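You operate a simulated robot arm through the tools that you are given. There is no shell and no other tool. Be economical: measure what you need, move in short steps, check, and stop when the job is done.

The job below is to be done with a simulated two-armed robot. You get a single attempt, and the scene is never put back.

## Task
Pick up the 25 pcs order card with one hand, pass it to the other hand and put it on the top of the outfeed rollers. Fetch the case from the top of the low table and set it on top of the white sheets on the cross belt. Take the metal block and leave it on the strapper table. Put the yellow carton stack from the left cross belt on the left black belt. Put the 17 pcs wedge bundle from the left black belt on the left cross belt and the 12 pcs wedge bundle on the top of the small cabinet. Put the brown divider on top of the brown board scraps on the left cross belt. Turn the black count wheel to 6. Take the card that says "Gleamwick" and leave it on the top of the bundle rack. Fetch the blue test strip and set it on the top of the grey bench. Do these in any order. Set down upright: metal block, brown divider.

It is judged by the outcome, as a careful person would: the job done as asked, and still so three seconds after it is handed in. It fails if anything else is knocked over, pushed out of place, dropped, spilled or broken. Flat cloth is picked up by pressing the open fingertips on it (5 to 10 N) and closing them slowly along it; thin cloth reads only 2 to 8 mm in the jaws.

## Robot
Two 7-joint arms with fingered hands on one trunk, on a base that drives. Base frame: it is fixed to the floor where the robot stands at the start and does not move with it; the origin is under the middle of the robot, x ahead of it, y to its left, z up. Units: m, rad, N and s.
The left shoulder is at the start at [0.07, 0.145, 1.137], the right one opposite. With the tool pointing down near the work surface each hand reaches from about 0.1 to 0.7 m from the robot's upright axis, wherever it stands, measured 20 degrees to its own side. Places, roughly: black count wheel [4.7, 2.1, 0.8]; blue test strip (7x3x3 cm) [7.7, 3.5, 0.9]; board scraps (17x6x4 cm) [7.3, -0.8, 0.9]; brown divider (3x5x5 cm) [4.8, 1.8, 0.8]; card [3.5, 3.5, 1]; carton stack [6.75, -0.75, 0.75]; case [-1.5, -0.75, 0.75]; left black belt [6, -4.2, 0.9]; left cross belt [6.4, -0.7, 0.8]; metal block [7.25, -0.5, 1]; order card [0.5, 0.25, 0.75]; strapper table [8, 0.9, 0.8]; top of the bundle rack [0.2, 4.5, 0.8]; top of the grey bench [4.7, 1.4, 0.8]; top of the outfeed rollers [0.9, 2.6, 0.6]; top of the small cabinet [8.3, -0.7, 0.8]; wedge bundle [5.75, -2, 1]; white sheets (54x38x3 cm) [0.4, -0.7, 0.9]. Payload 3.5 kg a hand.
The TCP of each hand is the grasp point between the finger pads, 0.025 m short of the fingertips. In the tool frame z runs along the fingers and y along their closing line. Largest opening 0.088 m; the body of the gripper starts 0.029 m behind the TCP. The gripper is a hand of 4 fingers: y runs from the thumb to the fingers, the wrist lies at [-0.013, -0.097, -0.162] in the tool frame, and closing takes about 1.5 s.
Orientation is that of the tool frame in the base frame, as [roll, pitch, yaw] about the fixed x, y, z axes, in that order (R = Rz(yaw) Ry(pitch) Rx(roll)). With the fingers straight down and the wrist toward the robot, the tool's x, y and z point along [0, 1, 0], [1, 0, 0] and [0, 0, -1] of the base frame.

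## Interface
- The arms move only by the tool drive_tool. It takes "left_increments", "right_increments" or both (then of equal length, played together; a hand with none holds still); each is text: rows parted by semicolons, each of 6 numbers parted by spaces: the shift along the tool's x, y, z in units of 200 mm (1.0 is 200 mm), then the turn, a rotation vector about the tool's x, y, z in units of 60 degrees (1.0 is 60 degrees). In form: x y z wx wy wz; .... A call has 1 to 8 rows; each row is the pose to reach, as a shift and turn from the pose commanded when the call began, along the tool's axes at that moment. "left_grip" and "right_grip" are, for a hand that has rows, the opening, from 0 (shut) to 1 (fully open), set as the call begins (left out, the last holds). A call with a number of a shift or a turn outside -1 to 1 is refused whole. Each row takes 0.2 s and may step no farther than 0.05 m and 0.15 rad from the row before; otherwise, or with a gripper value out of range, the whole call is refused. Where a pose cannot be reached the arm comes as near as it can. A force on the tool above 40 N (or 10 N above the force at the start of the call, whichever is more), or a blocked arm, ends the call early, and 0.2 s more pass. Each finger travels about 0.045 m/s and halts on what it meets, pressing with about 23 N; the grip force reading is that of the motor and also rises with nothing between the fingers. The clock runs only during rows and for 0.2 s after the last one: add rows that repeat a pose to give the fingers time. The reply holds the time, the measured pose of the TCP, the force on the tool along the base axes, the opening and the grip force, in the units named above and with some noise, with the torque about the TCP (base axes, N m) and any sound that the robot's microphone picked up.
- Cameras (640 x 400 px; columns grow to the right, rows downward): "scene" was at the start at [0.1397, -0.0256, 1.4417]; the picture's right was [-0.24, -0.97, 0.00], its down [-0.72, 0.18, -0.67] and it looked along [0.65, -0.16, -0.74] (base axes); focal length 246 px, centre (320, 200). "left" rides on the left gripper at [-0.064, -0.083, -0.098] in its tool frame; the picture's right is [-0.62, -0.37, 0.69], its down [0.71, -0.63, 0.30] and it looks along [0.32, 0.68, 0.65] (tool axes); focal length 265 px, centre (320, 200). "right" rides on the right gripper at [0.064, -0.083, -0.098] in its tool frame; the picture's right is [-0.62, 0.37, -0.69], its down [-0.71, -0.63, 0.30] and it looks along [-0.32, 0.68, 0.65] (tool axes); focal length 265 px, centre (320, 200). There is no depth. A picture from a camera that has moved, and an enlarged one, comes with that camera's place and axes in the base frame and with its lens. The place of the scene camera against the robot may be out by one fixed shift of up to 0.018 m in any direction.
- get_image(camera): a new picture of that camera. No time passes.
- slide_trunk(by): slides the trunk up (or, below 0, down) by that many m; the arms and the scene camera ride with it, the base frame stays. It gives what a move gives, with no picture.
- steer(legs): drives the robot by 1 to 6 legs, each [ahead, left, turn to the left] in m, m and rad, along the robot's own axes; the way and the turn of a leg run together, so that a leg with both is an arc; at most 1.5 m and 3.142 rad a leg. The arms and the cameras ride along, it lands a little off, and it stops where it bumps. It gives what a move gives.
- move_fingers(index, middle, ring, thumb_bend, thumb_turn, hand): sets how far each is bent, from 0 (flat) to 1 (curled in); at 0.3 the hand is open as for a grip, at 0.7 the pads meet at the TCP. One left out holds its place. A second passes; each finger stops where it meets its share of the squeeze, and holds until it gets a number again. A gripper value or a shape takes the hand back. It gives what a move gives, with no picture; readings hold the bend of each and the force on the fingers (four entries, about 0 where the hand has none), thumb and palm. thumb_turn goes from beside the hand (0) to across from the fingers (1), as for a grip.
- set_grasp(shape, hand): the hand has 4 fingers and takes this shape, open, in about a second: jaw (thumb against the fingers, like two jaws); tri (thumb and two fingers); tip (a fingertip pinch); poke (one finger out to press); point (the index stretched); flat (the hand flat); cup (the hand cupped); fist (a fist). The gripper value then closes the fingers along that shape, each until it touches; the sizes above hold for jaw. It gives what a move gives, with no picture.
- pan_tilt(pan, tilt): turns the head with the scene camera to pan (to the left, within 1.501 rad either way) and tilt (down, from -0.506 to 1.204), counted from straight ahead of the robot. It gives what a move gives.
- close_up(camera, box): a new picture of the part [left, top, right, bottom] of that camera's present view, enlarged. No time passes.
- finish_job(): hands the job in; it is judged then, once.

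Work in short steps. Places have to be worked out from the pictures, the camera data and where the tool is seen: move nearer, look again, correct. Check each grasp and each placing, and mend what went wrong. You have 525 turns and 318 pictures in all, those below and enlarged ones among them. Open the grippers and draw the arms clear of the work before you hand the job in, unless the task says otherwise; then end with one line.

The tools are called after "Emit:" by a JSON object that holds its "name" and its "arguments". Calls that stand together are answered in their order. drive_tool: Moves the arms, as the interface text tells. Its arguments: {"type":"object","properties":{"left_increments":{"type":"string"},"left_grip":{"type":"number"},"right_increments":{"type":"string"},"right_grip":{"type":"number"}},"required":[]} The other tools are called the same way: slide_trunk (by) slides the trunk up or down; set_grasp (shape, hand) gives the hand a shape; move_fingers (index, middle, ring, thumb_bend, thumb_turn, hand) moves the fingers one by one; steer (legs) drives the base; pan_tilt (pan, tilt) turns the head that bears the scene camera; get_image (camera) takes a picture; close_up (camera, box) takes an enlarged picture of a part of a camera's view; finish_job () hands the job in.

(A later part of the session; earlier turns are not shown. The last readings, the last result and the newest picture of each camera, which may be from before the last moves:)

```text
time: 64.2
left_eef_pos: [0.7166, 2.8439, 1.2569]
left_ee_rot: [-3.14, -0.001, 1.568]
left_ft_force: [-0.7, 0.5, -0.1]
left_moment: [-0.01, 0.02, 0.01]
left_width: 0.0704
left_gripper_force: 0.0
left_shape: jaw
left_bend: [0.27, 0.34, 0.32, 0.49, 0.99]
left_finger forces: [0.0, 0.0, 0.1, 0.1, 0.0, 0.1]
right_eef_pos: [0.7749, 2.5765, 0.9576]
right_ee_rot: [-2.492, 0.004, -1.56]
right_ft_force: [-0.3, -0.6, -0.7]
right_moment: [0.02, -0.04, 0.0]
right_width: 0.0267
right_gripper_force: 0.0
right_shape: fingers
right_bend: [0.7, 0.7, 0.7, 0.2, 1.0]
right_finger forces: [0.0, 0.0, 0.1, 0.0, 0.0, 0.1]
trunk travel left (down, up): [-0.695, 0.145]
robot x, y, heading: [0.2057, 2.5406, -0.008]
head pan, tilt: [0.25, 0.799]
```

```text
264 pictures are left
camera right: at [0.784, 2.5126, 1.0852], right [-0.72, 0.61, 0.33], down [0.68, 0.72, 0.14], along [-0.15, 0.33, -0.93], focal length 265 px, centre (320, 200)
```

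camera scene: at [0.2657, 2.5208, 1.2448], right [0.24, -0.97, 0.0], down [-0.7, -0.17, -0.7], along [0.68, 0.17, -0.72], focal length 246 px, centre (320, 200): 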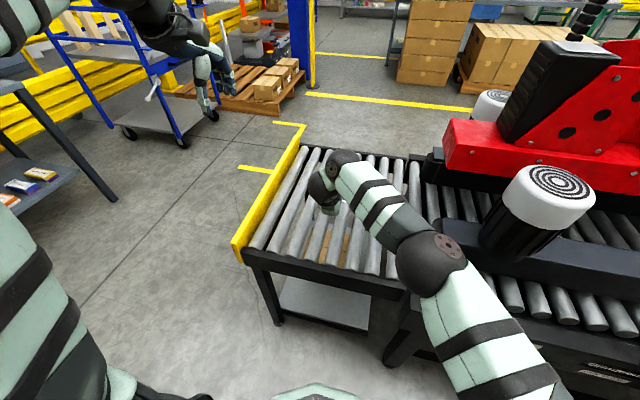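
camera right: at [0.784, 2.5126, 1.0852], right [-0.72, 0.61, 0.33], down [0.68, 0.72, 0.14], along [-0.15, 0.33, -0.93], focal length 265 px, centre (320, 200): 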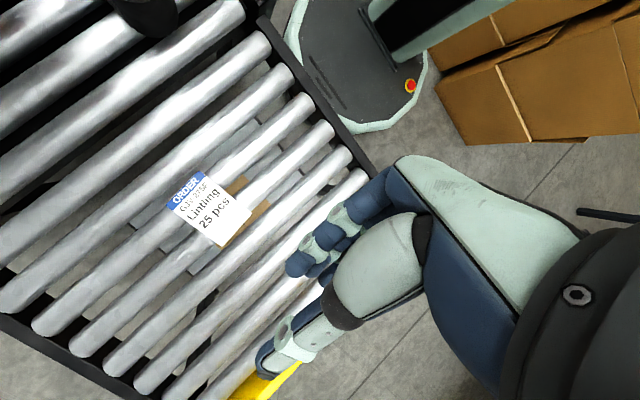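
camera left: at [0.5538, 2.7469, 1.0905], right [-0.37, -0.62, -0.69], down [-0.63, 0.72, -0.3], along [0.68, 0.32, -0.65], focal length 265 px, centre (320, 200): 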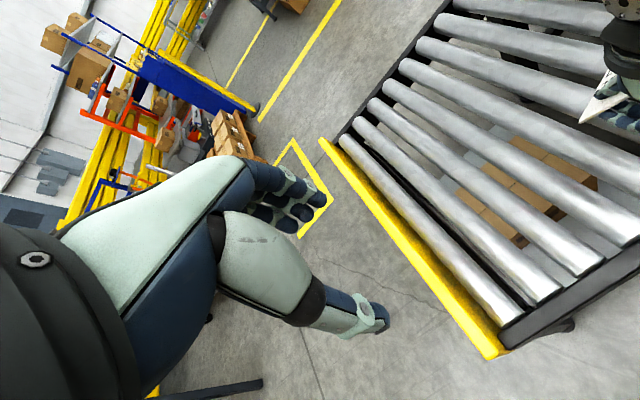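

Task 1 is done. Back away, and start returning the right hand to fingers-down.

Emit:
{"name": "steer", "arguments": {"legs": [[-0.3, -0.2, 0]]}}

Emit:
{"name": "set_grasp", "arguments": {"hand": "right", "shape": "jaw"}}

Emit:
{"name": "drive_tool", "arguments": {"right_increments": "0 0.1 -0.1 -0.13 0 0; 0 0.2 -0.2 -0.26 0 0; 0 0.3 -0.35 -0.39 0 0; 0 0.4 -0.5 -0.52 0 0; 0 0.4 -0.6 -0.617 0 0"}}

Emit:
{"name": "drive_tool", "arguments": {"right_increments": "0 0 0 0 0 -0.14; 0 0 0 0 0 -0.28; 0 0 0 0 0 -0.42; 0 0 0 0 0 -0.56; 0 0 0 0 0 -0.7; 0 0 0 0 0 -0.84; 0 0 0 0 0 -0.98"}}

```text
time: 66.0
left_eef_pos: [0.5568, 2.6714, 1.2592]
left_ee_rot: [3.136, -0.001, 1.494]
left_ft_force: [-0.2, -0.3, -0.6]
left_moment: [0.03, -0.02, 0.01]
left_width: 0.0704
left_gripper_force: 0.1
left_shape: jaw
left_bend: [0.27, 0.34, 0.32, 0.49, 0.99]
left_finger forces: [0.1, 0.0, 0.1, 0.0, 0.0, 0.0]
right_eef_pos: [0.5949, 2.4013, 0.9599]
right_ee_rot: [-2.489, 0.004, -1.634]
right_ft_force: [-0.1, 0.1, 0.3]
right_moment: [0.02, -0.03, 0.04]
right_width: 0.0266
right_gripper_force: 0.2
right_shape: fingers
right_bend: [0.7, 0.7, 0.7, 0.2, 1.0]
right_finger forces: [0.0, 0.0, 0.0, 0.0, 0.0, 0.0]
trunk travel left (down, up): [-0.695, 0.145]
robot x, y, heading: [0.0256, 2.405, -0.079]
head pan, tilt: [0.25, 0.799]
stopped in leg 1: the robot was blocked; the commanded pose is now the measured one
```

```text
time: 66.9
left_eef_pos: [0.5603, 2.6714, 1.2584]
left_ee_rot: [3.14, 0.004, 1.494]
left_ft_force: [0.8, 0.2, 0.1]
left_moment: [0.0, 0.02, -0.01]
left_width: 0.0705
left_gripper_force: 0.2
left_shape: jaw
left_bend: [0.27, 0.34, 0.32, 0.49, 0.99]
left_finger forces: [0.0, 0.0, 0.1, 0.0, 0.0, 0.1]
right_eef_pos: [0.5981, 2.4001, 0.9578]
right_ee_rot: [-2.49, 0.003, -1.634]
right_ft_force: [0.1, 0.3, -0.5]
right_moment: [-0.03, -0.01, -0.03]
right_width: 0.0878
right_gripper_force: 0.1
right_shape: jaw
right_bend: [0.3, 0.3, 0.3, 0.3, 0.98]
right_finger forces: [0.1, 0.0, 0.0, 0.1, 0.1, 0.0]
trunk travel left (down, up): [-0.695, 0.145]
robot x, y, heading: [0.0321, 2.4044, -0.081]
head pan, tilt: [0.25, 0.799]
```

```text
time: 68.1
left_eef_pos: [0.5595, 2.6722, 1.2582]
left_ee_rot: [3.141, 0.0, 1.493]
left_ft_force: [0.0, 0.3, 0.5]
left_moment: [0.02, 0.03, -0.05]
left_width: 0.0702
left_gripper_force: 0.1
left_shape: jaw
left_bend: [0.27, 0.34, 0.32, 0.49, 0.99]
left_finger forces: [0.0, 0.1, 0.0, 0.0, 0.1, 0.1]
right_eef_pos: [0.4635, 2.4083, 1.0051]
right_ee_rot: [3.14, 0.009, -1.642]
right_ft_force: [0.2, 0.3, 0.2]
right_moment: [-0.02, -0.01, 0.03]
right_width: 0.088
right_gripper_force: 0.2
right_shape: jaw
right_bend: [0.3, 0.3, 0.3, 0.3, 0.98]
right_finger forces: [0.0, 0.0, 0.0, 0.0, 0.1, 0.0]
trunk travel left (down, up): [-0.695, 0.145]
robot x, y, heading: [0.0267, 2.4041, -0.076]
head pan, tilt: [0.25, 0.799]
```

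```text
time: 69.3
left_eef_pos: [0.5603, 2.6722, 1.259]
left_ee_rot: [3.139, 0.002, 1.495]
left_ft_force: [-0.6, 0.4, -0.8]
left_moment: [0.01, 0.0, 0.01]
left_width: 0.0705
left_gripper_force: 0.0
left_shape: jaw
left_bend: [0.27, 0.34, 0.32, 0.49, 0.99]
left_finger forces: [0.0, 0.0, 0.0, 0.1, 0.1, 0.1]
right_eef_pos: [0.3936, 2.3641, 0.9628]
right_ee_rot: [2.987, 0.17, -1.05]
right_ft_force: [1.1, -0.6, -0.2]
right_moment: [-0.01, 0.04, 0.01]
right_width: 0.0877
right_gripper_force: 0.0
right_shape: jaw
right_bend: [0.3, 0.3, 0.3, 0.3, 0.98]
right_finger forces: [0.0, 0.0, 0.1, 0.0, 0.0, 0.0]
right hand out of reach, approached as far as the arm can: row 1, 2, 3, 4, 5
trunk travel left (down, up): [-0.695, 0.145]
robot x, y, heading: [0.0296, 2.4076, -0.081]
head pan, tilt: [0.25, 0.799]
stopped in row 5 (right hand): the arm was blocked; the commanded pose is now the measured one
```

The base bumped something while backing. Look around before going on.

Emit:
{"name": "pan_tilt", "arguments": {"pan": 1.5, "tilt": 0.6}}

Emit:
{"name": "get_image", "arguments": {"camera": "scene"}}

Emit:
{"name": "pan_tilt", "arguments": {"pan": -0.6, "tilt": 0.9}}

Emit:
{"name": "get_image", "arguments": {"camera": "scene"}}

```text
time: 70.7
left_eef_pos: [0.5605, 2.6709, 1.2586]
left_ee_rot: [3.139, 0.0, 1.494]
left_ft_force: [-0.3, -0.1, -0.3]
left_moment: [0.01, 0.02, 0.02]
left_width: 0.0706
left_gripper_force: 0.0
left_shape: jaw
left_bend: [0.27, 0.34, 0.32, 0.49, 0.99]
left_finger forces: [0.0, 0.0, 0.1, 0.0, 0.0, 0.0]
right_eef_pos: [0.3937, 2.3648, 0.9635]
right_ee_rot: [2.986, 0.171, -1.048]
right_ft_force: [0.0, 0.9, -0.5]
right_moment: [0.01, 0.01, 0.02]
right_width: 0.0879
right_gripper_force: 0.2
right_shape: jaw
right_bend: [0.3, 0.3, 0.3, 0.3, 0.98]
right_finger forces: [0.0, 0.0, 0.0, 0.0, 0.0, 0.0]
trunk travel left (down, up): [-0.695, 0.145]
robot x, y, heading: [0.0273, 2.409, -0.078]
head pan, tilt: [1.499, 0.6]
```

```text
263 pictures are left
camera scene: at [0.1034, 2.482, 1.4567], right [0.99, -0.15, 0.0], down [-0.09, -0.56, -0.82], along [0.12, 0.82, -0.57], focal length 246 px, centre (320, 200)
```

scene: 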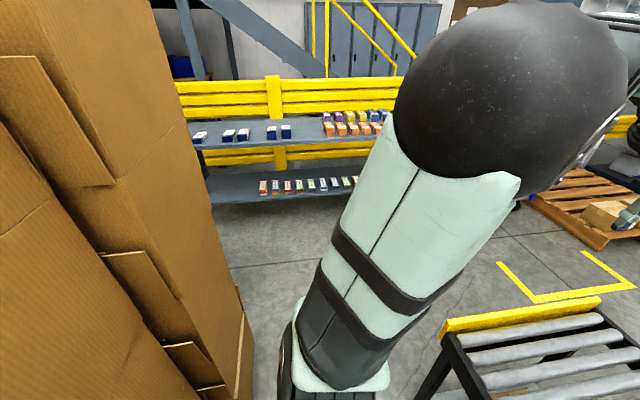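

```text
time: 72.7
left_eef_pos: [0.56, 2.6709, 1.258]
left_ee_rot: [3.139, 0.0, 1.493]
left_ft_force: [-0.2, 0.1, -0.3]
left_moment: [0.02, -0.03, 0.0]
left_width: 0.0701
left_gripper_force: 0.1
left_shape: jaw
left_bend: [0.27, 0.34, 0.32, 0.49, 0.99]
left_finger forces: [0.1, 0.0, 0.0, 0.0, 0.1, 0.0]
right_eef_pos: [0.394, 2.3643, 0.9643]
right_ee_rot: [2.985, 0.171, -1.048]
right_ft_force: [1.1, 0.2, -0.4]
right_moment: [-0.02, 0.0, 0.03]
right_width: 0.0879
right_gripper_force: 0.0
right_shape: jaw
right_bend: [0.3, 0.3, 0.3, 0.3, 0.98]
right_finger forces: [0.1, 0.0, 0.0, 0.0, 0.0, 0.1]
trunk travel left (down, up): [-0.695, 0.145]
robot x, y, heading: [0.03, 2.4063, -0.083]
head pan, tilt: [-0.6, 0.901]
```

```text
262 pictures are left
camera scene: at [0.1489, 2.3473, 1.432], right [-0.63, -0.78, 0.0], down [-0.61, 0.49, -0.62], along [0.48, -0.39, -0.78], focal length 246 px, centre (320, 200)
```

scene: 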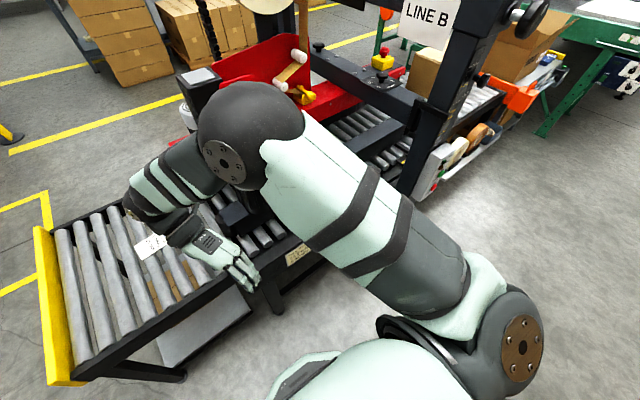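

Right elbow is over the machine. Raise the right hand first, then untwist it.

Emit:
{"name": "drive_tool", "arguments": {"right_increments": "0 0 -0.2 0 0 0; 0 0 -0.4 0 0 0; 0 0 -0.6 0 0 0; 0 0 -0.8 0 0 0; 0 0 -1 0 0 0"}}

Emit:
{"name": "get_image", "arguments": {"camera": "scene"}}

```text
time: 73.9
left_eef_pos: [0.559, 2.6708, 1.2602]
left_ee_rot: [3.137, 0.0, 1.494]
left_ft_force: [-0.7, -0.3, -0.5]
left_moment: [-0.02, 0.0, 0.0]
left_width: 0.0703
left_gripper_force: 0.1
left_shape: jaw
left_bend: [0.27, 0.34, 0.32, 0.49, 0.99]
left_finger forces: [0.0, 0.0, 0.0, 0.0, 0.0, 0.0]
right_eef_pos: [0.4129, 2.346, 1.1215]
right_ee_rot: [2.99, 0.165, -1.042]
right_ft_force: [0.6, 0.2, 0.1]
right_moment: [0.0, 0.01, 0.02]
right_width: 0.0881
right_gripper_force: 0.0
right_shape: jaw
right_bend: [0.3, 0.3, 0.3, 0.3, 0.98]
right_finger forces: [0.0, 0.1, 0.0, 0.0, 0.0, 0.0]
right hand out of reach, approached as far as the arm can: row 4, 5
trunk travel left (down, up): [-0.695, 0.145]
robot x, y, heading: [0.0278, 2.4041, -0.079]
head pan, tilt: [-0.6, 0.901]
```

```text
261 pictures are left
camera scene: at [0.147, 2.347, 1.4321], right [-0.63, -0.78, 0.0], down [-0.61, 0.49, -0.62], along [0.48, -0.39, -0.78], focal length 246 px, centre (320, 200)
```

scene: 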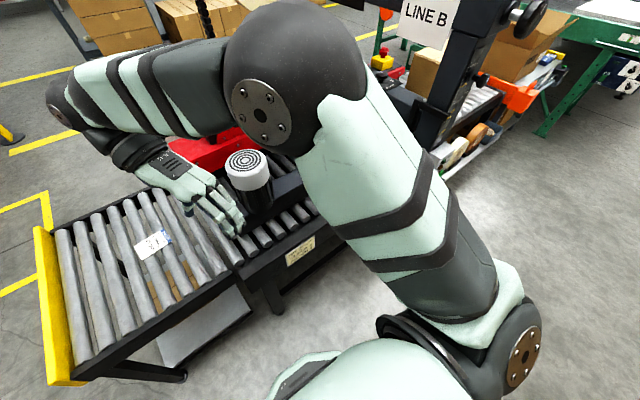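

Untwist along the way it came: first lift the fingers to horizontal (turn about tool x).

Emit:
{"name": "drive_tool", "arguments": {"right_increments": "0 0 0 0.14 0 0; 0 0 0 0.28 0 0; 0 0 0 0.42 0 0; 0 0 0 0.56 0 0; 0 0 0 0.7 0 0; 0 0 0 0.84 0 0; 0 0 0 0.98 0 0"}}

Emit:
{"name": "drive_tool", "arguments": {"right_increments": "0 0 0 0.14 0 0; 0 0 0 0.28 0 0; 0 0 0 0.36 0 0"}}

Emit:
{"name": "get_image", "arguments": {"camera": "scene"}}

```text
time: 75.5
left_eef_pos: [0.5586, 2.6699, 1.2597]
left_ee_rot: [3.138, 0.001, 1.494]
left_ft_force: [0.9, -0.2, 0.3]
left_moment: [0.02, 0.02, 0.01]
left_width: 0.0702
left_gripper_force: 0.0
left_shape: jaw
left_bend: [0.27, 0.34, 0.32, 0.49, 0.99]
left_finger forces: [0.1, 0.0, 0.0, 0.0, 0.0, 0.0]
right_eef_pos: [0.4133, 2.346, 1.1202]
right_ee_rot: [-2.269, 0.169, -1.043]
right_ft_force: [0.0, 0.2, 0.2]
right_moment: [0.02, 0.01, 0.0]
right_width: 0.0879
right_gripper_force: 0.0
right_shape: jaw
right_bend: [0.3, 0.3, 0.3, 0.3, 0.98]
right_finger forces: [0.1, 0.0, 0.1, 0.0, 0.0, 0.1]
trunk travel left (down, up): [-0.695, 0.145]
robot x, y, heading: [0.029, 2.4056, -0.078]
head pan, tilt: [-0.6, 0.901]
```

```text
time: 76.3
left_eef_pos: [0.5603, 2.6718, 1.258]
left_ee_rot: [3.139, 0.002, 1.494]
left_ft_force: [-0.7, -0.6, -0.5]
left_moment: [0.0, 0.02, -0.01]
left_width: 0.0703
left_gripper_force: 0.0
left_shape: jaw
left_bend: [0.27, 0.34, 0.32, 0.49, 0.99]
left_finger forces: [0.0, 0.0, 0.0, 0.1, 0.0, 0.1]
right_eef_pos: [0.4138, 2.3472, 1.1203]
right_ee_rot: [-1.895, 0.167, -1.044]
right_ft_force: [0.3, 0.2, 0.1]
right_moment: [0.0, 0.02, 0.02]
right_width: 0.0879
right_gripper_force: 0.1
right_shape: jaw
right_bend: [0.3, 0.3, 0.3, 0.3, 0.98]
right_finger forces: [0.0, 0.1, 0.1, 0.0, 0.1, 0.0]
trunk travel left (down, up): [-0.695, 0.145]
robot x, y, heading: [0.0266, 2.4085, -0.077]
head pan, tilt: [-0.6, 0.901]
```

```text
260 pictures are left
camera scene: at [0.149, 2.3477, 1.432], right [-0.63, -0.78, 0.0], down [-0.61, 0.49, -0.62], along [0.48, -0.39, -0.78], focal length 246 px, centre (320, 200)
```

scene: 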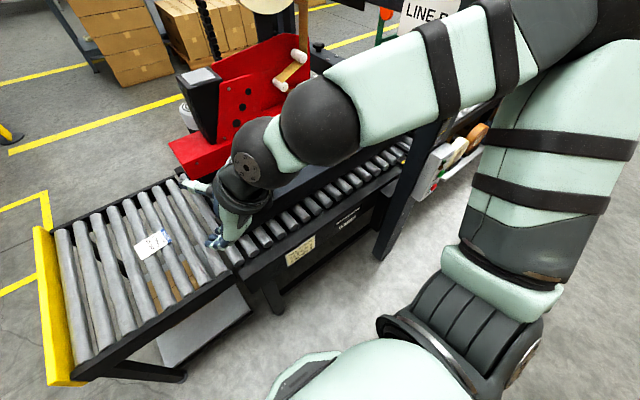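

Emit:
{"name": "drive_tool", "arguments": {"right_increments": "0 0 0 0.061 -0.061 -0.106; 0 0 0 0.123 -0.123 -0.212; 0 0 0 0.184 -0.184 -0.318; 0 0 0 0.246 -0.246 -0.424; 0 0 0 0.307 -0.307 -0.53; 0 0 0 0.369 -0.369 -0.636; 0 0 0 0.43 -0.43 -0.742"}}

Emit:
{"name": "drive_tool", "arguments": {"right_increments": "0 0 0 0.061 -0.061 -0.106; 0 0 0 0.123 -0.123 -0.212; 0 0 0 0.184 -0.184 -0.318; 0 0 0 0.246 -0.246 -0.424; 0 0 0 0.307 -0.307 -0.53; 0 0 0 0.352 -0.352 -0.608"}}

```text
time: 77.9
left_eef_pos: [0.5612, 2.6702, 1.2583]
left_ee_rot: [3.14, 0.0, 1.494]
left_ft_force: [0.2, -0.3, -0.3]
left_moment: [0.0, -0.03, 0.03]
left_width: 0.0705
left_gripper_force: 0.1
left_shape: jaw
left_bend: [0.27, 0.34, 0.32, 0.49, 0.99]
left_finger forces: [0.0, 0.0, 0.0, 0.0, 0.0, 0.1]
right_eef_pos: [0.4351, 2.3499, 1.1254]
right_ee_rot: [-1.528, -0.555, -0.495]
right_ft_force: [-0.5, -0.4, -0.1]
right_moment: [0.01, 0.02, 0.0]
right_width: 0.0881
right_gripper_force: 0.1
right_shape: jaw
right_bend: [0.3, 0.3, 0.3, 0.3, 0.98]
right_finger forces: [0.1, 0.1, 0.1, 0.0, 0.0, 0.0]
right hand out of reach, approached as far as the arm can: row 5, 6, 7
trunk travel left (down, up): [-0.695, 0.145]
robot x, y, heading: [0.0296, 2.4016, -0.081]
head pan, tilt: [-0.6, 0.901]
```

```text
time: 79.3
left_eef_pos: [0.5604, 2.6713, 1.2576]
left_ee_rot: [3.139, -0.001, 1.494]
left_ft_force: [-0.4, -0.6, -1.0]
left_moment: [0.0, 0.01, -0.01]
left_width: 0.0705
left_gripper_force: 0.1
left_shape: jaw
left_bend: [0.27, 0.34, 0.32, 0.49, 0.99]
left_finger forces: [0.0, 0.1, 0.0, 0.0, 0.1, 0.0]
right_eef_pos: [0.4347, 2.3511, 1.1255]
right_ee_rot: [-1.607, -1.211, 0.071]
right_ft_force: [0.1, 0.5, -0.6]
right_moment: [-0.03, 0.01, 0.01]
right_width: 0.0877
right_gripper_force: 0.1
right_shape: jaw
right_bend: [0.3, 0.3, 0.3, 0.3, 0.98]
right_finger forces: [0.1, 0.0, 0.1, 0.0, 0.0, 0.0]
trunk travel left (down, up): [-0.695, 0.145]
robot x, y, heading: [0.0255, 2.4036, -0.079]
head pan, tilt: [-0.6, 0.901]
```

Emit:
{"name": "drive_tool", "arguments": {"right_increments": "0 0 -0.1 -0.025 -0.137 -0.025; 0 0 -0.2 -0.05 -0.274 -0.05; 0 0 -0.3 -0.075 -0.411 -0.075; 0 0 -0.4 -0.1 -0.549 -0.1; 0 0 -0.5 -0.125 -0.686 -0.125; 0 0 -0.6 -0.15 -0.823 -0.15; 0 0 -0.7 -0.175 -0.96 -0.175"}}

Emit:
{"name": "drive_tool", "arguments": {"right_increments": "0 0 0 -0.025 -0.137 -0.025; 0 0 0 -0.05 -0.274 -0.05; 0 0 0 -0.075 -0.411 -0.075; 0 0 0 -0.095 -0.521 -0.095"}}

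Emit:
{"name": "get_image", "arguments": {"camera": "scene"}}

```text
time: 80.9
left_eef_pos: [0.5601, 2.6723, 1.2582]
left_ee_rot: [3.14, -0.002, 1.495]
left_ft_force: [-0.6, 0.8, 0.3]
left_moment: [-0.01, 0.0, -0.02]
left_width: 0.0703
left_gripper_force: 0.2
left_shape: jaw
left_bend: [0.27, 0.34, 0.32, 0.49, 0.99]
left_finger forces: [0.0, 0.0, 0.0, 0.0, 0.1, 0.0]
right_eef_pos: [0.4383, 2.21, 1.126]
right_ee_rot: [-3.002, -0.524, 1.467]
right_ft_force: [-0.5, -0.3, 1.0]
right_moment: [0.02, -0.01, -0.02]
right_width: 0.0881
right_gripper_force: 0.0
right_shape: jaw
right_bend: [0.3, 0.3, 0.3, 0.3, 0.98]
right_finger forces: [0.1, 0.0, 0.1, 0.1, 0.0, 0.1]
trunk travel left (down, up): [-0.695, 0.145]
robot x, y, heading: [0.0226, 2.4056, -0.078]
head pan, tilt: [-0.6, 0.901]
```

```text
time: 81.9
left_eef_pos: [0.5604, 2.6714, 1.2582]
left_ee_rot: [3.14, 0.002, 1.495]
left_ft_force: [-0.5, -0.3, -0.4]
left_moment: [0.0, -0.02, 0.01]
left_width: 0.0704
left_gripper_force: 0.0
left_shape: jaw
left_bend: [0.27, 0.34, 0.32, 0.49, 0.99]
left_finger forces: [0.0, 0.1, 0.1, 0.0, 0.1, 0.0]
right_eef_pos: [0.4396, 2.211, 1.1272]
right_ee_rot: [3.141, 0.015, 1.607]
right_ft_force: [-0.6, 0.8, -0.4]
right_moment: [-0.01, 0.0, -0.03]
right_width: 0.088
right_gripper_force: 0.1
right_shape: jaw
right_bend: [0.3, 0.3, 0.3, 0.3, 0.98]
right_finger forces: [0.1, 0.0, 0.0, 0.1, 0.0, 0.1]
trunk travel left (down, up): [-0.695, 0.145]
robot x, y, heading: [0.0265, 2.4078, -0.081]
head pan, tilt: [-0.6, 0.901]
```

```text
259 pictures are left
camera scene: at [0.1488, 2.3485, 1.432], right [-0.63, -0.78, 0.0], down [-0.61, 0.49, -0.62], along [0.48, -0.39, -0.78], focal length 246 px, centre (320, 200)
```

scene: 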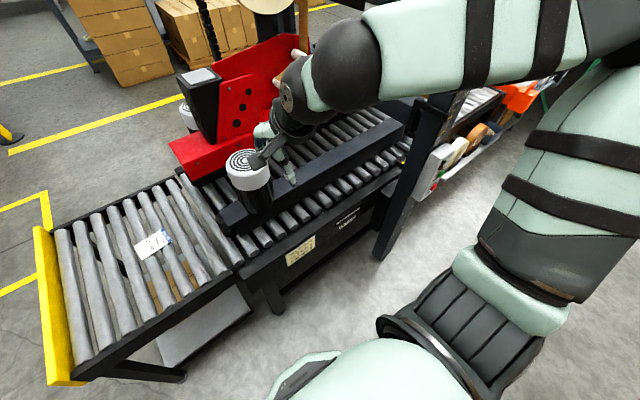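

Right hand is back to normal. Now drive to the open area beyond the rollers, then look toward the bundle rack and the card.

Emit:
{"name": "steer", "arguments": {"legs": [[0.15, 0.05, 0.08], [0.02, 0.9, 0]]}}

Emit:
{"name": "pan_tilt", "arguments": {"pan": 1.3, "tilt": 0.4}}

Emit:
{"name": "get_image", "arguments": {"camera": "scene"}}

Emit:
{"name": "pan_tilt", "arguments": {"pan": 0.2, "tilt": 0.2}}

Emit:
{"name": "get_image", "arguments": {"camera": "scene"}}

```text
time: 87.6
left_eef_pos: [0.6938, 3.6597, 1.2586]
left_ee_rot: [3.14, 0.0, 1.593]
left_ft_force: [-0.3, 0.6, -0.2]
left_moment: [-0.01, -0.01, -0.05]
left_width: 0.0702
left_gripper_force: 0.0
left_shape: jaw
left_bend: [0.27, 0.34, 0.32, 0.49, 0.99]
left_finger forces: [0.1, 0.0, 0.0, 0.0, 0.0, 0.0]
right_eef_pos: [0.6188, 3.19, 1.1281]
right_ee_rot: [-3.139, 0.012, 1.705]
right_ft_force: [0.0, -0.1, 0.3]
right_moment: [0.02, 0.04, 0.0]
right_width: 0.0879
right_gripper_force: 0.1
right_shape: jaw
right_bend: [0.3, 0.3, 0.3, 0.3, 0.98]
right_finger forces: [0.0, 0.1, 0.1, 0.1, 0.1, 0.0]
trunk travel left (down, up): [-0.695, 0.145]
robot x, y, heading: [0.1882, 3.3441, 0.021]
head pan, tilt: [-0.6, 0.901]
```

```text
time: 89.5
left_eef_pos: [0.6947, 3.6598, 1.2601]
left_ee_rot: [3.139, 0.0, 1.592]
left_ft_force: [-0.1, 0.1, -0.4]
left_moment: [0.03, 0.03, 0.05]
left_width: 0.0703
left_gripper_force: 0.1
left_shape: jaw
left_bend: [0.27, 0.34, 0.32, 0.49, 0.99]
left_finger forces: [0.0, 0.0, 0.0, 0.0, 0.0, 0.1]
right_eef_pos: [0.619, 3.1915, 1.1271]
right_ee_rot: [-3.138, 0.013, 1.704]
right_ft_force: [0.2, -0.7, -0.1]
right_moment: [-0.03, -0.02, -0.02]
right_width: 0.0878
right_gripper_force: 0.0
right_shape: jaw
right_bend: [0.3, 0.3, 0.3, 0.3, 0.98]
right_finger forces: [0.0, 0.0, 0.0, 0.1, 0.0, 0.1]
trunk travel left (down, up): [-0.695, 0.145]
robot x, y, heading: [0.1865, 3.3401, 0.023]
head pan, tilt: [1.3, 0.4]
```

```text
258 pictures are left
camera scene: at [0.275, 3.4273, 1.475], right [0.97, -0.25, 0.0], down [-0.1, -0.38, -0.92], along [0.23, 0.89, -0.39], focal length 246 px, centre (320, 200)
```

scene: 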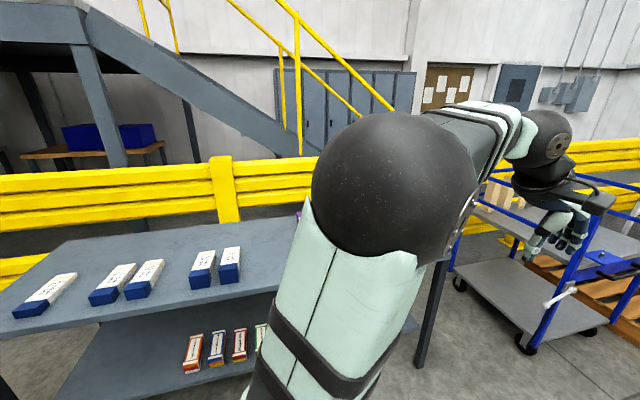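

```text
time: 90.8
left_eef_pos: [0.6939, 3.6611, 1.2579]
left_ee_rot: [3.139, -0.001, 1.591]
left_ft_force: [0.5, 0.0, 1.2]
left_moment: [0.02, -0.01, -0.01]
left_width: 0.0706
left_gripper_force: 0.1
left_shape: jaw
left_bend: [0.27, 0.34, 0.32, 0.49, 0.99]
left_finger forces: [0.0, 0.1, 0.0, 0.1, 0.0, 0.0]
right_eef_pos: [0.6182, 3.1903, 1.1284]
right_ee_rot: [-3.141, 0.014, 1.704]
right_ft_force: [1.0, 0.4, 0.2]
right_moment: [-0.02, 0.04, 0.01]
right_width: 0.088
right_gripper_force: 0.0
right_shape: jaw
right_bend: [0.3, 0.3, 0.3, 0.3, 0.98]
right_finger forces: [0.0, 0.0, 0.0, 0.0, 0.1, 0.1]
trunk travel left (down, up): [-0.695, 0.145]
robot x, y, heading: [0.1877, 3.3443, 0.015]
head pan, tilt: [0.201, 0.201]
```

```text
257 pictures are left
camera scene: at [0.3429, 3.358, 1.4935], right [0.22, -0.98, 0.0], down [-0.19, -0.04, -0.98], along [0.96, 0.22, -0.2], focal length 246 px, centre (320, 200)
```

scene: 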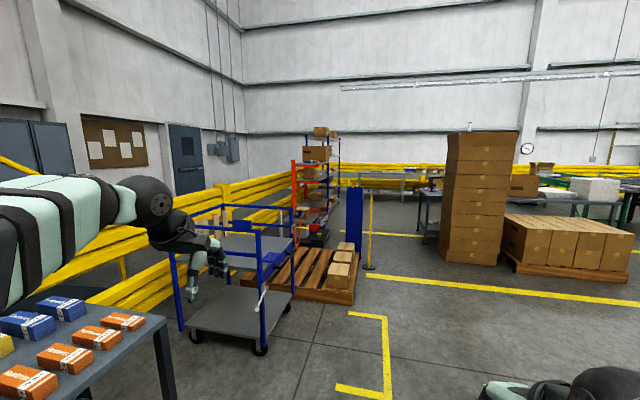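

Emit:
{"name": "close_up", "arguments": {"camera": "scene", "box": [270, 120, 470, 310]}}

```text
2.11 times, centred on (370, 215) of scene
camera zoom: at [0.3429, 3.358, 1.4935], right [0.22, -0.98, 0.0], down [-0.19, -0.04, -0.98], along [0.96, 0.22, -0.2], focal length 518 px, centre (215, 168)
```

zoom: 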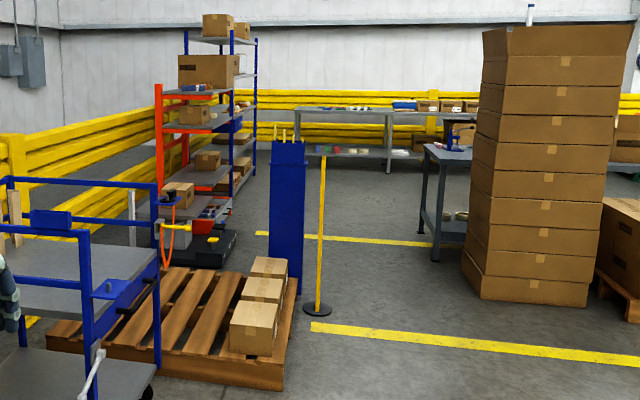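

The card seems to be on the yellow post at about (3.4, 3.4). Drive there, passing below the pallet corner.

Emit:
{"name": "steer", "arguments": {"legs": [[1.3, -0.1, 0], [1.2, -0.25, 0]]}}

Emit:
{"name": "pan_tilt", "arguments": {"pan": 0.5, "tilt": 0.5}}

Emit:
{"name": "get_image", "arguments": {"camera": "scene"}}

```text
time: 103.1
left_eef_pos: [3.1853, 3.3481, 1.2595]
left_ee_rot: [3.138, 0.0, 1.591]
left_ft_force: [-0.3, -0.4, 0.2]
left_moment: [0.01, -0.01, 0.03]
left_width: 0.0703
left_gripper_force: 0.0
left_shape: jaw
left_bend: [0.27, 0.34, 0.32, 0.49, 0.99]
left_finger forces: [0.1, 0.1, 0.0, 0.0, 0.1, 0.0]
right_eef_pos: [3.1085, 2.8786, 1.1271]
right_ee_rot: [3.141, 0.011, 1.704]
right_ft_force: [-0.6, 0.2, -1.2]
right_moment: [-0.02, -0.02, -0.03]
right_width: 0.0879
right_gripper_force: 0.1
right_shape: jaw
right_bend: [0.3, 0.3, 0.3, 0.3, 0.98]
right_finger forces: [0.1, 0.0, 0.0, 0.0, 0.0, 0.1]
trunk travel left (down, up): [-0.695, 0.145]
robot x, y, heading: [2.6795, 3.0279, 0.015]
head pan, tilt: [0.201, 0.201]
```

```text
time: 103.9
left_eef_pos: [3.1854, 3.3494, 1.2586]
left_ee_rot: [3.14, -0.001, 1.59]
left_ft_force: [1.3, 0.2, 0.6]
left_moment: [0.0, 0.01, 0.0]
left_width: 0.0704
left_gripper_force: 0.1
left_shape: jaw
left_bend: [0.27, 0.34, 0.32, 0.49, 0.99]
left_finger forces: [0.0, 0.0, 0.0, 0.1, 0.0, 0.1]
right_eef_pos: [3.1092, 2.8784, 1.1278]
right_ee_rot: [-3.139, 0.013, 1.703]
right_ft_force: [-0.8, 0.4, 0.2]
right_moment: [-0.04, 0.01, -0.02]
right_width: 0.0882
right_gripper_force: 0.1
right_shape: jaw
right_bend: [0.3, 0.3, 0.3, 0.3, 0.98]
right_finger forces: [0.1, 0.0, 0.0, 0.1, 0.1, 0.0]
trunk travel left (down, up): [-0.695, 0.145]
robot x, y, heading: [2.6826, 3.0367, 0.016]
head pan, tilt: [0.499, 0.499]
```

```text
255 pictures are left
camera scene: at [2.822, 3.0715, 1.4659], right [0.49, -0.87, 0.0], down [-0.42, -0.24, -0.88], along [0.76, 0.43, -0.48], focal length 246 px, centre (320, 200)
```

scene: 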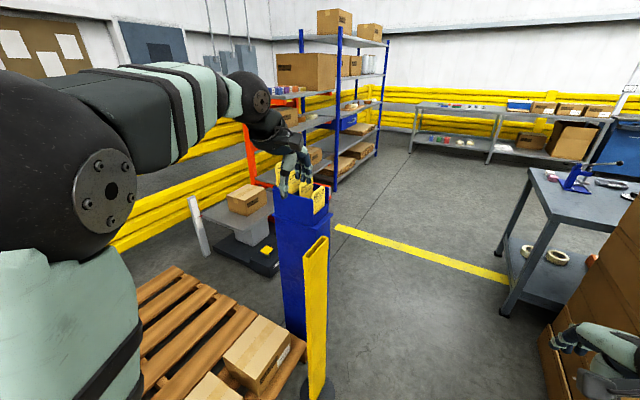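

Emit:
{"name": "close_up", "arguments": {"camera": "scene", "box": [230, 130, 370, 270]}}

Emit:
{"name": "get_image", "arguments": {"camera": "left"}}

```text
2.86 times, centred on (300, 200) of scene
camera zoom: at [2.822, 3.0715, 1.4659], right [0.49, -0.87, 0.0], down [-0.42, -0.24, -0.88], along [0.76, 0.43, -0.48], focal length 703 px, centre (377, 200)
```

zoom: 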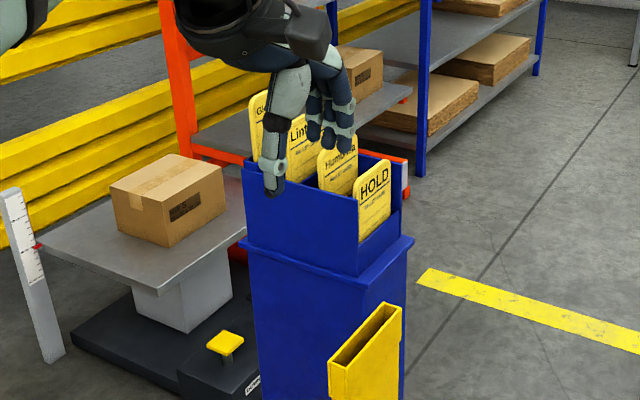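

```text
253 pictures are left
camera left: at [3.1017, 3.2827, 1.357], right [-0.36, -0.63, -0.69], down [-0.64, 0.7, -0.31], along [0.68, 0.34, -0.65], focal length 265 px, centre (320, 200)
```

left: 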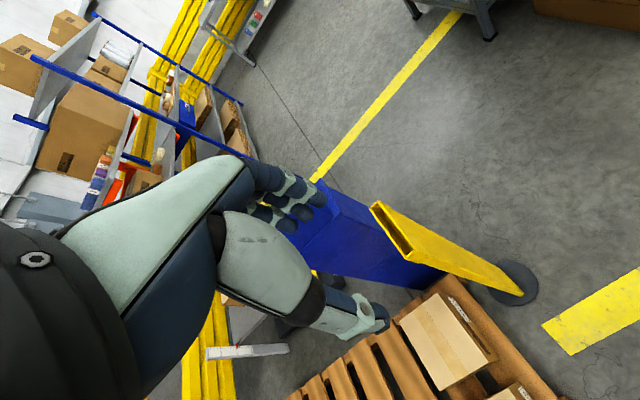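

The tower holds cards: HOLD, Humbrisa, Lintling, and "Gl…" farthest. Pull the left hand back to see them.

Emit:
{"name": "drive_tool", "arguments": {"left_increments": "0.1 -0.2 0 0 0 0; 0.2 -0.4 0 0 0 0; 0.4 -0.6 0 0 0 0; 0.6 -0.75 0 0 0 0"}}

Emit:
{"name": "close_up", "arguments": {"camera": "scene", "box": [230, 130, 370, 270]}}

```text
refused: row 3 steps farther than a row can; nothing moved
```

```text
2.86 times, centred on (300, 200) of scene
camera zoom: at [2.822, 3.0715, 1.4659], right [0.49, -0.87, 0.0], down [-0.42, -0.24, -0.88], along [0.76, 0.43, -0.48], focal length 703 px, centre (377, 200)
```

zoom: 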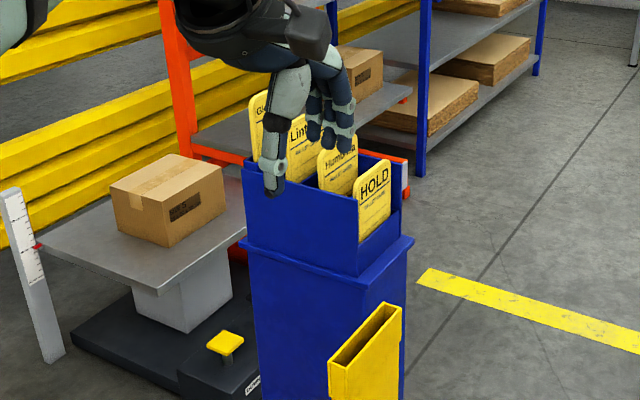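

Emit:
{"name": "drive_tool", "arguments": {"left_increments": "0.1 -0.2 0 0 0 0; 0.2 -0.4 0 0 0 0; 0.3 -0.6 0 0 0 0; 0.4 -0.75 0 0 0 0"}}

Emit:
{"name": "close_up", "arguments": {"camera": "scene", "box": [230, 130, 370, 270]}}

```text
time: 104.9
left_eef_pos: [3.0325, 3.4263, 1.2591]
left_ee_rot: [3.138, 0.001, 1.59]
left_ft_force: [0.4, 0.2, -0.2]
left_moment: [0.0, 0.0, 0.04]
left_width: 0.0703
left_gripper_force: 0.0
left_shape: jaw
left_bend: [0.27, 0.34, 0.32, 0.49, 0.99]
left_finger forces: [0.1, 0.1, 0.0, 0.0, 0.0, 0.0]
right_eef_pos: [3.1072, 2.8783, 1.1277]
right_ee_rot: [-3.141, 0.013, 1.704]
right_ft_force: [-0.3, 0.5, -0.3]
right_moment: [0.02, -0.01, -0.01]
right_width: 0.088
right_gripper_force: 0.0
right_shape: jaw
right_bend: [0.3, 0.3, 0.3, 0.3, 0.98]
right_finger forces: [0.0, 0.0, 0.0, 0.0, 0.0, 0.0]
trunk travel left (down, up): [-0.695, 0.145]
robot x, y, heading: [2.6818, 3.0331, 0.015]
head pan, tilt: [0.499, 0.499]
```

```text
2.86 times, centred on (300, 200) of scene
camera zoom: at [2.8203, 3.0725, 1.466], right [0.49, -0.87, 0.0], down [-0.42, -0.24, -0.88], along [0.76, 0.43, -0.48], focal length 703 px, centre (377, 200)
```

zoom: 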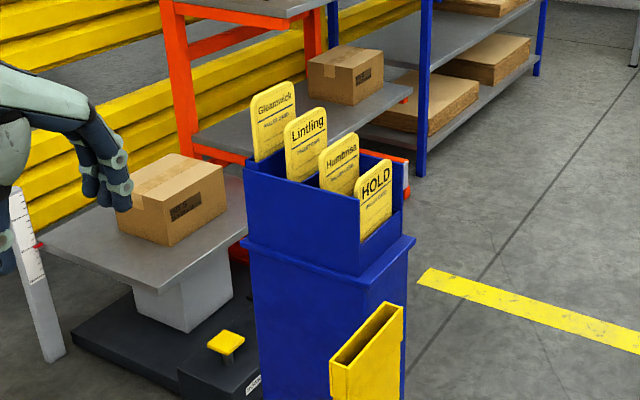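

The Gleamwick card is the rearmost; the cards face −y, tower at x≈3.54–3.68, y≈3.5–3.72. I'll stand at about (3.75, 3.0) facing +y.

Emit:
{"name": "steer", "arguments": {"legs": [[0.3, -0.4, 0], [0, 0, 1.555], [0.3, -0.75, 0]]}}

Emit:
{"name": "pan_tilt", "arguments": {"pan": 0.2, "tilt": 0.6}}

Emit:
{"name": "get_image", "arguments": {"camera": "scene"}}

Emit:
{"name": "get_image", "arguments": {"camera": "left"}}

```text
time: 115.6
left_eef_pos: [3.3558, 3.2945, 1.2585]
left_ee_rot: [3.138, 0.002, 3.131]
left_ft_force: [-0.6, 0.1, -0.6]
left_moment: [0.03, 0.0, 0.0]
left_width: 0.0704
left_gripper_force: 0.1
left_shape: jaw
left_bend: [0.27, 0.34, 0.32, 0.49, 0.99]
left_finger forces: [0.0, 0.1, 0.0, 0.0, 0.1, 0.1]
right_eef_pos: [3.904, 3.3523, 1.1269]
right_ee_rot: [3.141, 0.012, -3.037]
right_ft_force: [-0.5, 0.1, -0.2]
right_moment: [-0.01, -0.02, 0.0]
right_width: 0.0877
right_gripper_force: 0.0
right_shape: jaw
right_bend: [0.3, 0.3, 0.3, 0.3, 0.98]
right_finger forces: [0.0, 0.0, 0.1, 0.1, 0.0, 0.1]
trunk travel left (down, up): [-0.695, 0.145]
robot x, y, heading: [3.7394, 2.9294, 1.563]
head pan, tilt: [0.499, 0.499]
```

```text
time: 116.4
left_eef_pos: [3.3565, 3.2923, 1.2592]
left_ee_rot: [3.14, 0.0, 3.133]
left_ft_force: [0.2, 1.2, -0.4]
left_moment: [-0.02, -0.01, 0.01]
left_width: 0.0703
left_gripper_force: 0.2
left_shape: jaw
left_bend: [0.27, 0.34, 0.32, 0.49, 0.99]
left_finger forces: [0.0, 0.1, 0.0, 0.0, 0.0, 0.0]
right_eef_pos: [3.9042, 3.3528, 1.127]
right_ee_rot: [-3.141, 0.012, -3.038]
right_ft_force: [0.1, 0.3, -0.9]
right_moment: [0.01, 0.03, 0.01]
right_width: 0.0881
right_gripper_force: 0.0
right_shape: jaw
right_bend: [0.3, 0.3, 0.3, 0.3, 0.98]
right_finger forces: [0.1, 0.0, 0.0, 0.0, 0.0, 0.1]
trunk travel left (down, up): [-0.695, 0.145]
robot x, y, heading: [3.7406, 2.9298, 1.561]
head pan, tilt: [0.201, 0.6]
```

```text
250 pictures are left
camera scene: at [3.7357, 3.0584, 1.4568], right [0.98, 0.19, 0.0], down [0.11, -0.55, -0.83], along [-0.16, 0.81, -0.56], focal length 246 px, centre (320, 200)
```

scene: 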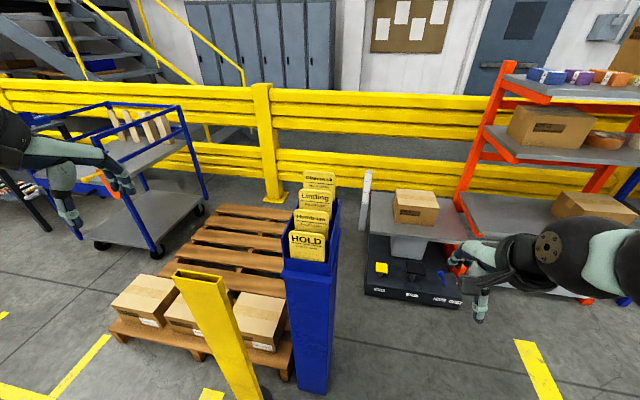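

```text
249 pictures are left
camera left: at [3.4193, 3.2093, 1.3576], right [0.62, -0.37, -0.69], down [-0.72, -0.62, -0.31], along [-0.32, 0.69, -0.65], focal length 265 px, centre (320, 200)
```

left: 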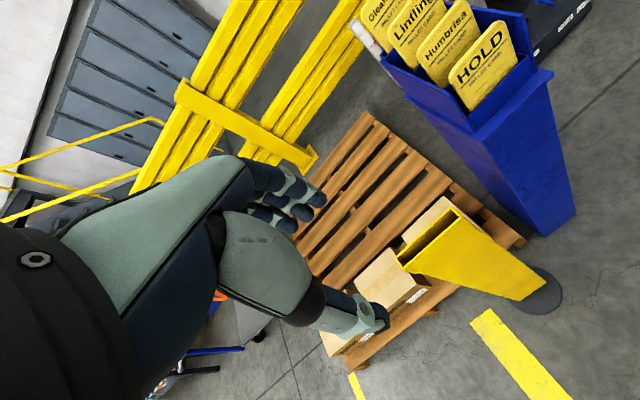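

Triangulated: Gleamwick card top ≈[3.59, 3.75, 1.065]. Move the base a bit closer, then bring the left hand above.

Emit:
{"name": "steer", "arguments": {"legs": [[0.13, -0.04, 0]]}}

Emit:
{"name": "drive_tool", "arguments": {"left_increments": "-0.15 0.15 0 0 0 0; -0.3 0.3 0 0 0 0; -0.45 0.45 0 0 0 0; -0.6 0.6 0 0 0 0; -0.75 0.75 0 0 0 0; -0.9 0.9 0 0 0 0; -1 1 0 0 0 0", "left_grip": 0.6}}

Emit:
{"name": "get_image", "arguments": {"camera": "left"}}

Emit:
{"name": "get_image", "arguments": {"camera": "scene"}}

```text
time: 117.7
left_eef_pos: [3.4005, 3.4218, 1.2587]
left_ee_rot: [3.135, 0.003, 3.128]
left_ft_force: [0.6, 0.1, 0.1]
left_moment: [0.01, 0.02, 0.01]
left_width: 0.0706
left_gripper_force: 0.0
left_shape: jaw
left_bend: [0.27, 0.34, 0.32, 0.49, 0.99]
left_finger forces: [0.0, 0.0, 0.0, 0.0, 0.1, 0.0]
right_eef_pos: [3.9473, 3.4788, 1.128]
right_ee_rot: [3.14, 0.011, -3.041]
right_ft_force: [-0.5, 0.0, -0.4]
right_moment: [-0.01, 0.01, 0.0]
right_width: 0.0878
right_gripper_force: 0.0
right_shape: jaw
right_bend: [0.3, 0.3, 0.3, 0.3, 0.98]
right_finger forces: [0.0, 0.0, 0.1, 0.0, 0.0, 0.0]
trunk travel left (down, up): [-0.695, 0.145]
robot x, y, heading: [3.7789, 3.0595, 1.558]
head pan, tilt: [0.201, 0.6]
```

```text
time: 119.3
left_eef_pos: [3.6017, 3.6237, 1.2587]
left_ee_rot: [3.14, 0.002, 3.13]
left_ft_force: [0.0, 0.2, -0.5]
left_moment: [-0.02, 0.01, -0.03]
left_width: 0.0533
left_gripper_force: 0.1
left_shape: jaw
left_bend: [0.29, 0.4, 0.37, 0.64, 1.0]
left_finger forces: [0.1, 0.1, 0.0, 0.0, 0.1, 0.0]
right_eef_pos: [3.9476, 3.4826, 1.1272]
right_ee_rot: [-3.139, 0.012, -3.042]
right_ft_force: [-0.8, -0.2, 0.8]
right_moment: [0.0, -0.02, 0.04]
right_width: 0.0878
right_gripper_force: 0.0
right_shape: jaw
right_bend: [0.3, 0.3, 0.3, 0.3, 0.98]
right_finger forces: [0.0, 0.0, 0.0, 0.0, 0.0, 0.1]
trunk travel left (down, up): [-0.695, 0.145]
robot x, y, heading: [3.7805, 3.0595, 1.554]
head pan, tilt: [0.201, 0.6]
```

```text
248 pictures are left
camera left: at [3.6648, 3.5394, 1.3585], right [0.62, -0.37, -0.69], down [-0.72, -0.62, -0.31], along [-0.32, 0.69, -0.65], focal length 265 px, centre (320, 200)
```

left: 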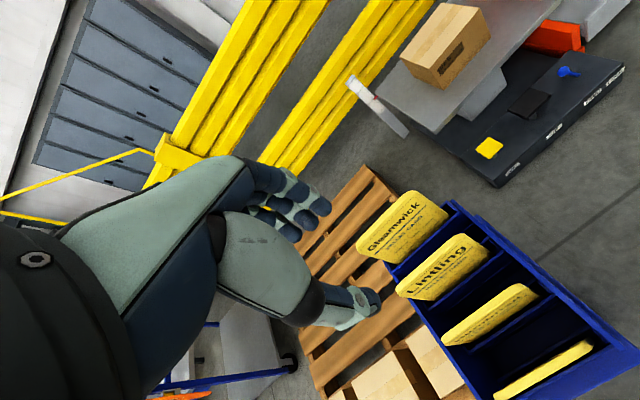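

```text
247 pictures are left
camera scene: at [3.7785, 3.188, 1.4567], right [0.98, 0.18, 0.0], down [0.1, -0.56, -0.82], along [-0.15, 0.81, -0.57], focal length 246 px, centre (320, 200)
```

scene: 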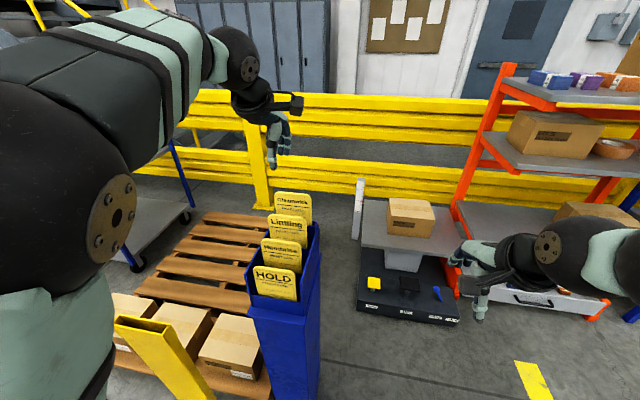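

Emit:
{"name": "drive_tool", "arguments": {"left_increments": "0.05 0.2 0 0 0 0; 0.09 0.4 0 0 0 0; 0.0935 0.537 0.1 0 0 0; 0.0935 0.537 0.3 0 0 0; 0.0935 0.537 0.5 0 0 0; 0.0935 0.537 0.7 0 0 0"}}

Emit:
{"name": "get_image", "arguments": {"camera": "left"}}

Emit:
{"name": "close_up", "arguments": {"camera": "scene", "box": [200, 120, 360, 300]}}

```text
time: 120.7
left_eef_pos: [3.5852, 3.7313, 1.1219]
left_ee_rot: [3.138, 0.0, 3.128]
left_ft_force: [0.3, -0.6, -0.2]
left_moment: [-0.01, -0.01, -0.01]
left_width: 0.0533
left_gripper_force: 0.0
left_shape: jaw
left_bend: [0.29, 0.4, 0.37, 0.64, 1.0]
left_finger forces: [0.0, 0.0, 0.0, 0.0, 0.1, 0.0]
right_eef_pos: [3.947, 3.4812, 1.1276]
right_ee_rot: [-3.14, 0.011, -3.042]
right_ft_force: [-0.7, -0.1, 0.2]
right_moment: [-0.02, 0.01, -0.01]
right_width: 0.088
right_gripper_force: 0.0
right_shape: jaw
right_bend: [0.3, 0.3, 0.3, 0.3, 0.98]
right_finger forces: [0.0, 0.0, 0.1, 0.1, 0.0, 0.0]
trunk travel left (down, up): [-0.695, 0.145]
robot x, y, heading: [3.7793, 3.058, 1.555]
head pan, tilt: [0.201, 0.6]
```

```text
246 pictures are left
camera left: at [3.6475, 3.6467, 1.2196], right [0.61, -0.37, -0.69], down [-0.72, -0.62, -0.31], along [-0.32, 0.69, -0.65], focal length 265 px, centre (320, 200)
```

left: 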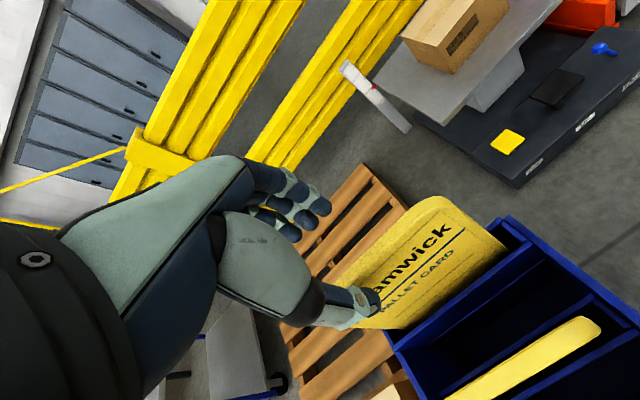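

```text
2.22 times, centred on (280, 210) of scene
camera zoom: at [3.7779, 3.1884, 1.4566], right [0.98, 0.18, 0.0], down [0.1, -0.56, -0.82], along [-0.15, 0.81, -0.57], focal length 547 px, centre (409, 178)
```

zoom: 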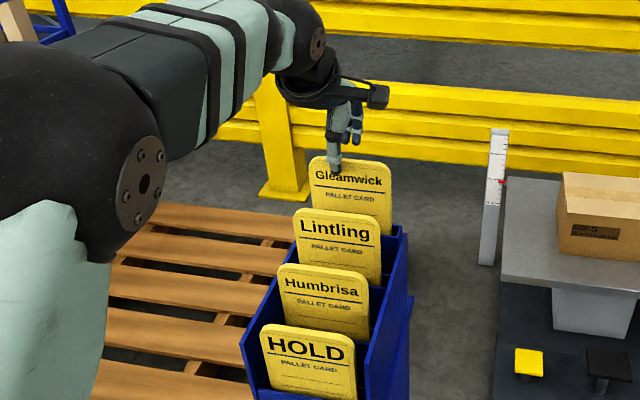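

Consistent: top z≈1.067, y≈3.731. Lower to TCP z 1.043 and close.

Emit:
{"name": "drive_tool", "arguments": {"left_increments": "0 0 0.15 0 0 0; 0 0 0.3 0 0 0; 0 0 0.395 0 0 0"}}

Emit:
{"name": "drive_tool", "arguments": {"left_increments": "0 0 0 0 0 0; 0 0 0 0 0 0; 0 0 0 0 0 0; 0 0 0 0 0 0; 0 0 0 0 0 0; 0 0 0 0 0 0", "left_grip": 0}}

Emit:
{"name": "get_image", "arguments": {"camera": "left"}}

```text
time: 121.5
left_eef_pos: [3.5856, 3.7283, 1.0495]
left_ee_rot: [3.121, -0.001, 3.13]
left_ft_force: [-2.3, 4.4, 23.4]
left_moment: [-0.11, -0.07, 0.05]
left_width: 0.0533
left_gripper_force: 0.2
left_shape: jaw
left_bend: [0.29, 0.4, 0.37, 0.64, 1.0]
left_finger forces: [0.1, 0.1, 0.1, 0.0, 0.0, 22.4]
right_eef_pos: [3.9485, 3.4772, 1.1286]
right_ee_rot: [3.139, 0.012, -3.042]
right_ft_force: [0.2, -0.4, -0.3]
right_moment: [0.01, -0.02, 0.04]
right_width: 0.0881
right_gripper_force: 0.2
right_shape: jaw
right_bend: [0.3, 0.3, 0.3, 0.3, 0.98]
right_finger forces: [0.0, 0.0, 0.1, 0.0, 0.0, 0.0]
trunk travel left (down, up): [-0.695, 0.145]
robot x, y, heading: [3.7795, 3.0564, 1.556]
head pan, tilt: [0.201, 0.6]
```

```text
time: 122.9
left_eef_pos: [3.5869, 3.7264, 1.0502]
left_ee_rot: [3.125, 0.0, 3.128]
left_ft_force: [-2.1, 1.6, 31.9]
left_moment: [-0.58, -0.11, 0.01]
left_width: 0.0075
left_gripper_force: 22.6
left_shape: jaw
left_bend: [0.7, 0.7, 0.7, 0.74, 1.0]
left_finger forces: [8.5, 3.6, 0.0, 0.1, 20.1, 35.5]
right_eef_pos: [3.9495, 3.4755, 1.1288]
right_ee_rot: [3.139, 0.013, -3.041]
right_ft_force: [0.5, 1.1, -0.3]
right_moment: [0.0, 0.01, -0.01]
right_width: 0.088
right_gripper_force: 0.1
right_shape: jaw
right_bend: [0.3, 0.3, 0.3, 0.3, 0.98]
right_finger forces: [0.0, 0.1, 0.0, 0.0, 0.0, 0.0]
trunk travel left (down, up): [-0.695, 0.145]
robot x, y, heading: [3.7794, 3.0544, 1.559]
head pan, tilt: [0.201, 0.6]
```

```text
244 pictures are left
camera left: at [3.6489, 3.6409, 1.1476], right [0.61, -0.36, -0.7], down [-0.72, -0.61, -0.32], along [-0.32, 0.7, -0.64], focal length 265 px, centre (320, 200)
```

left: 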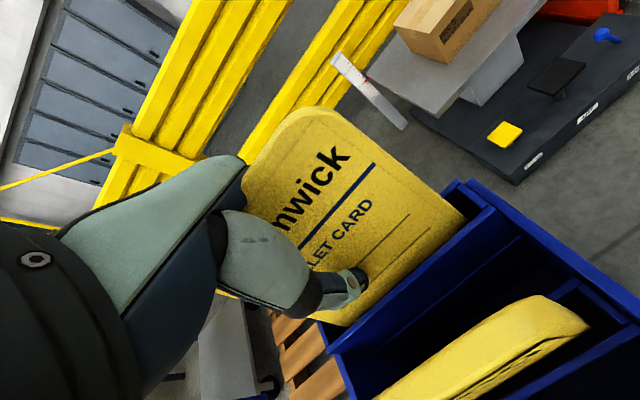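

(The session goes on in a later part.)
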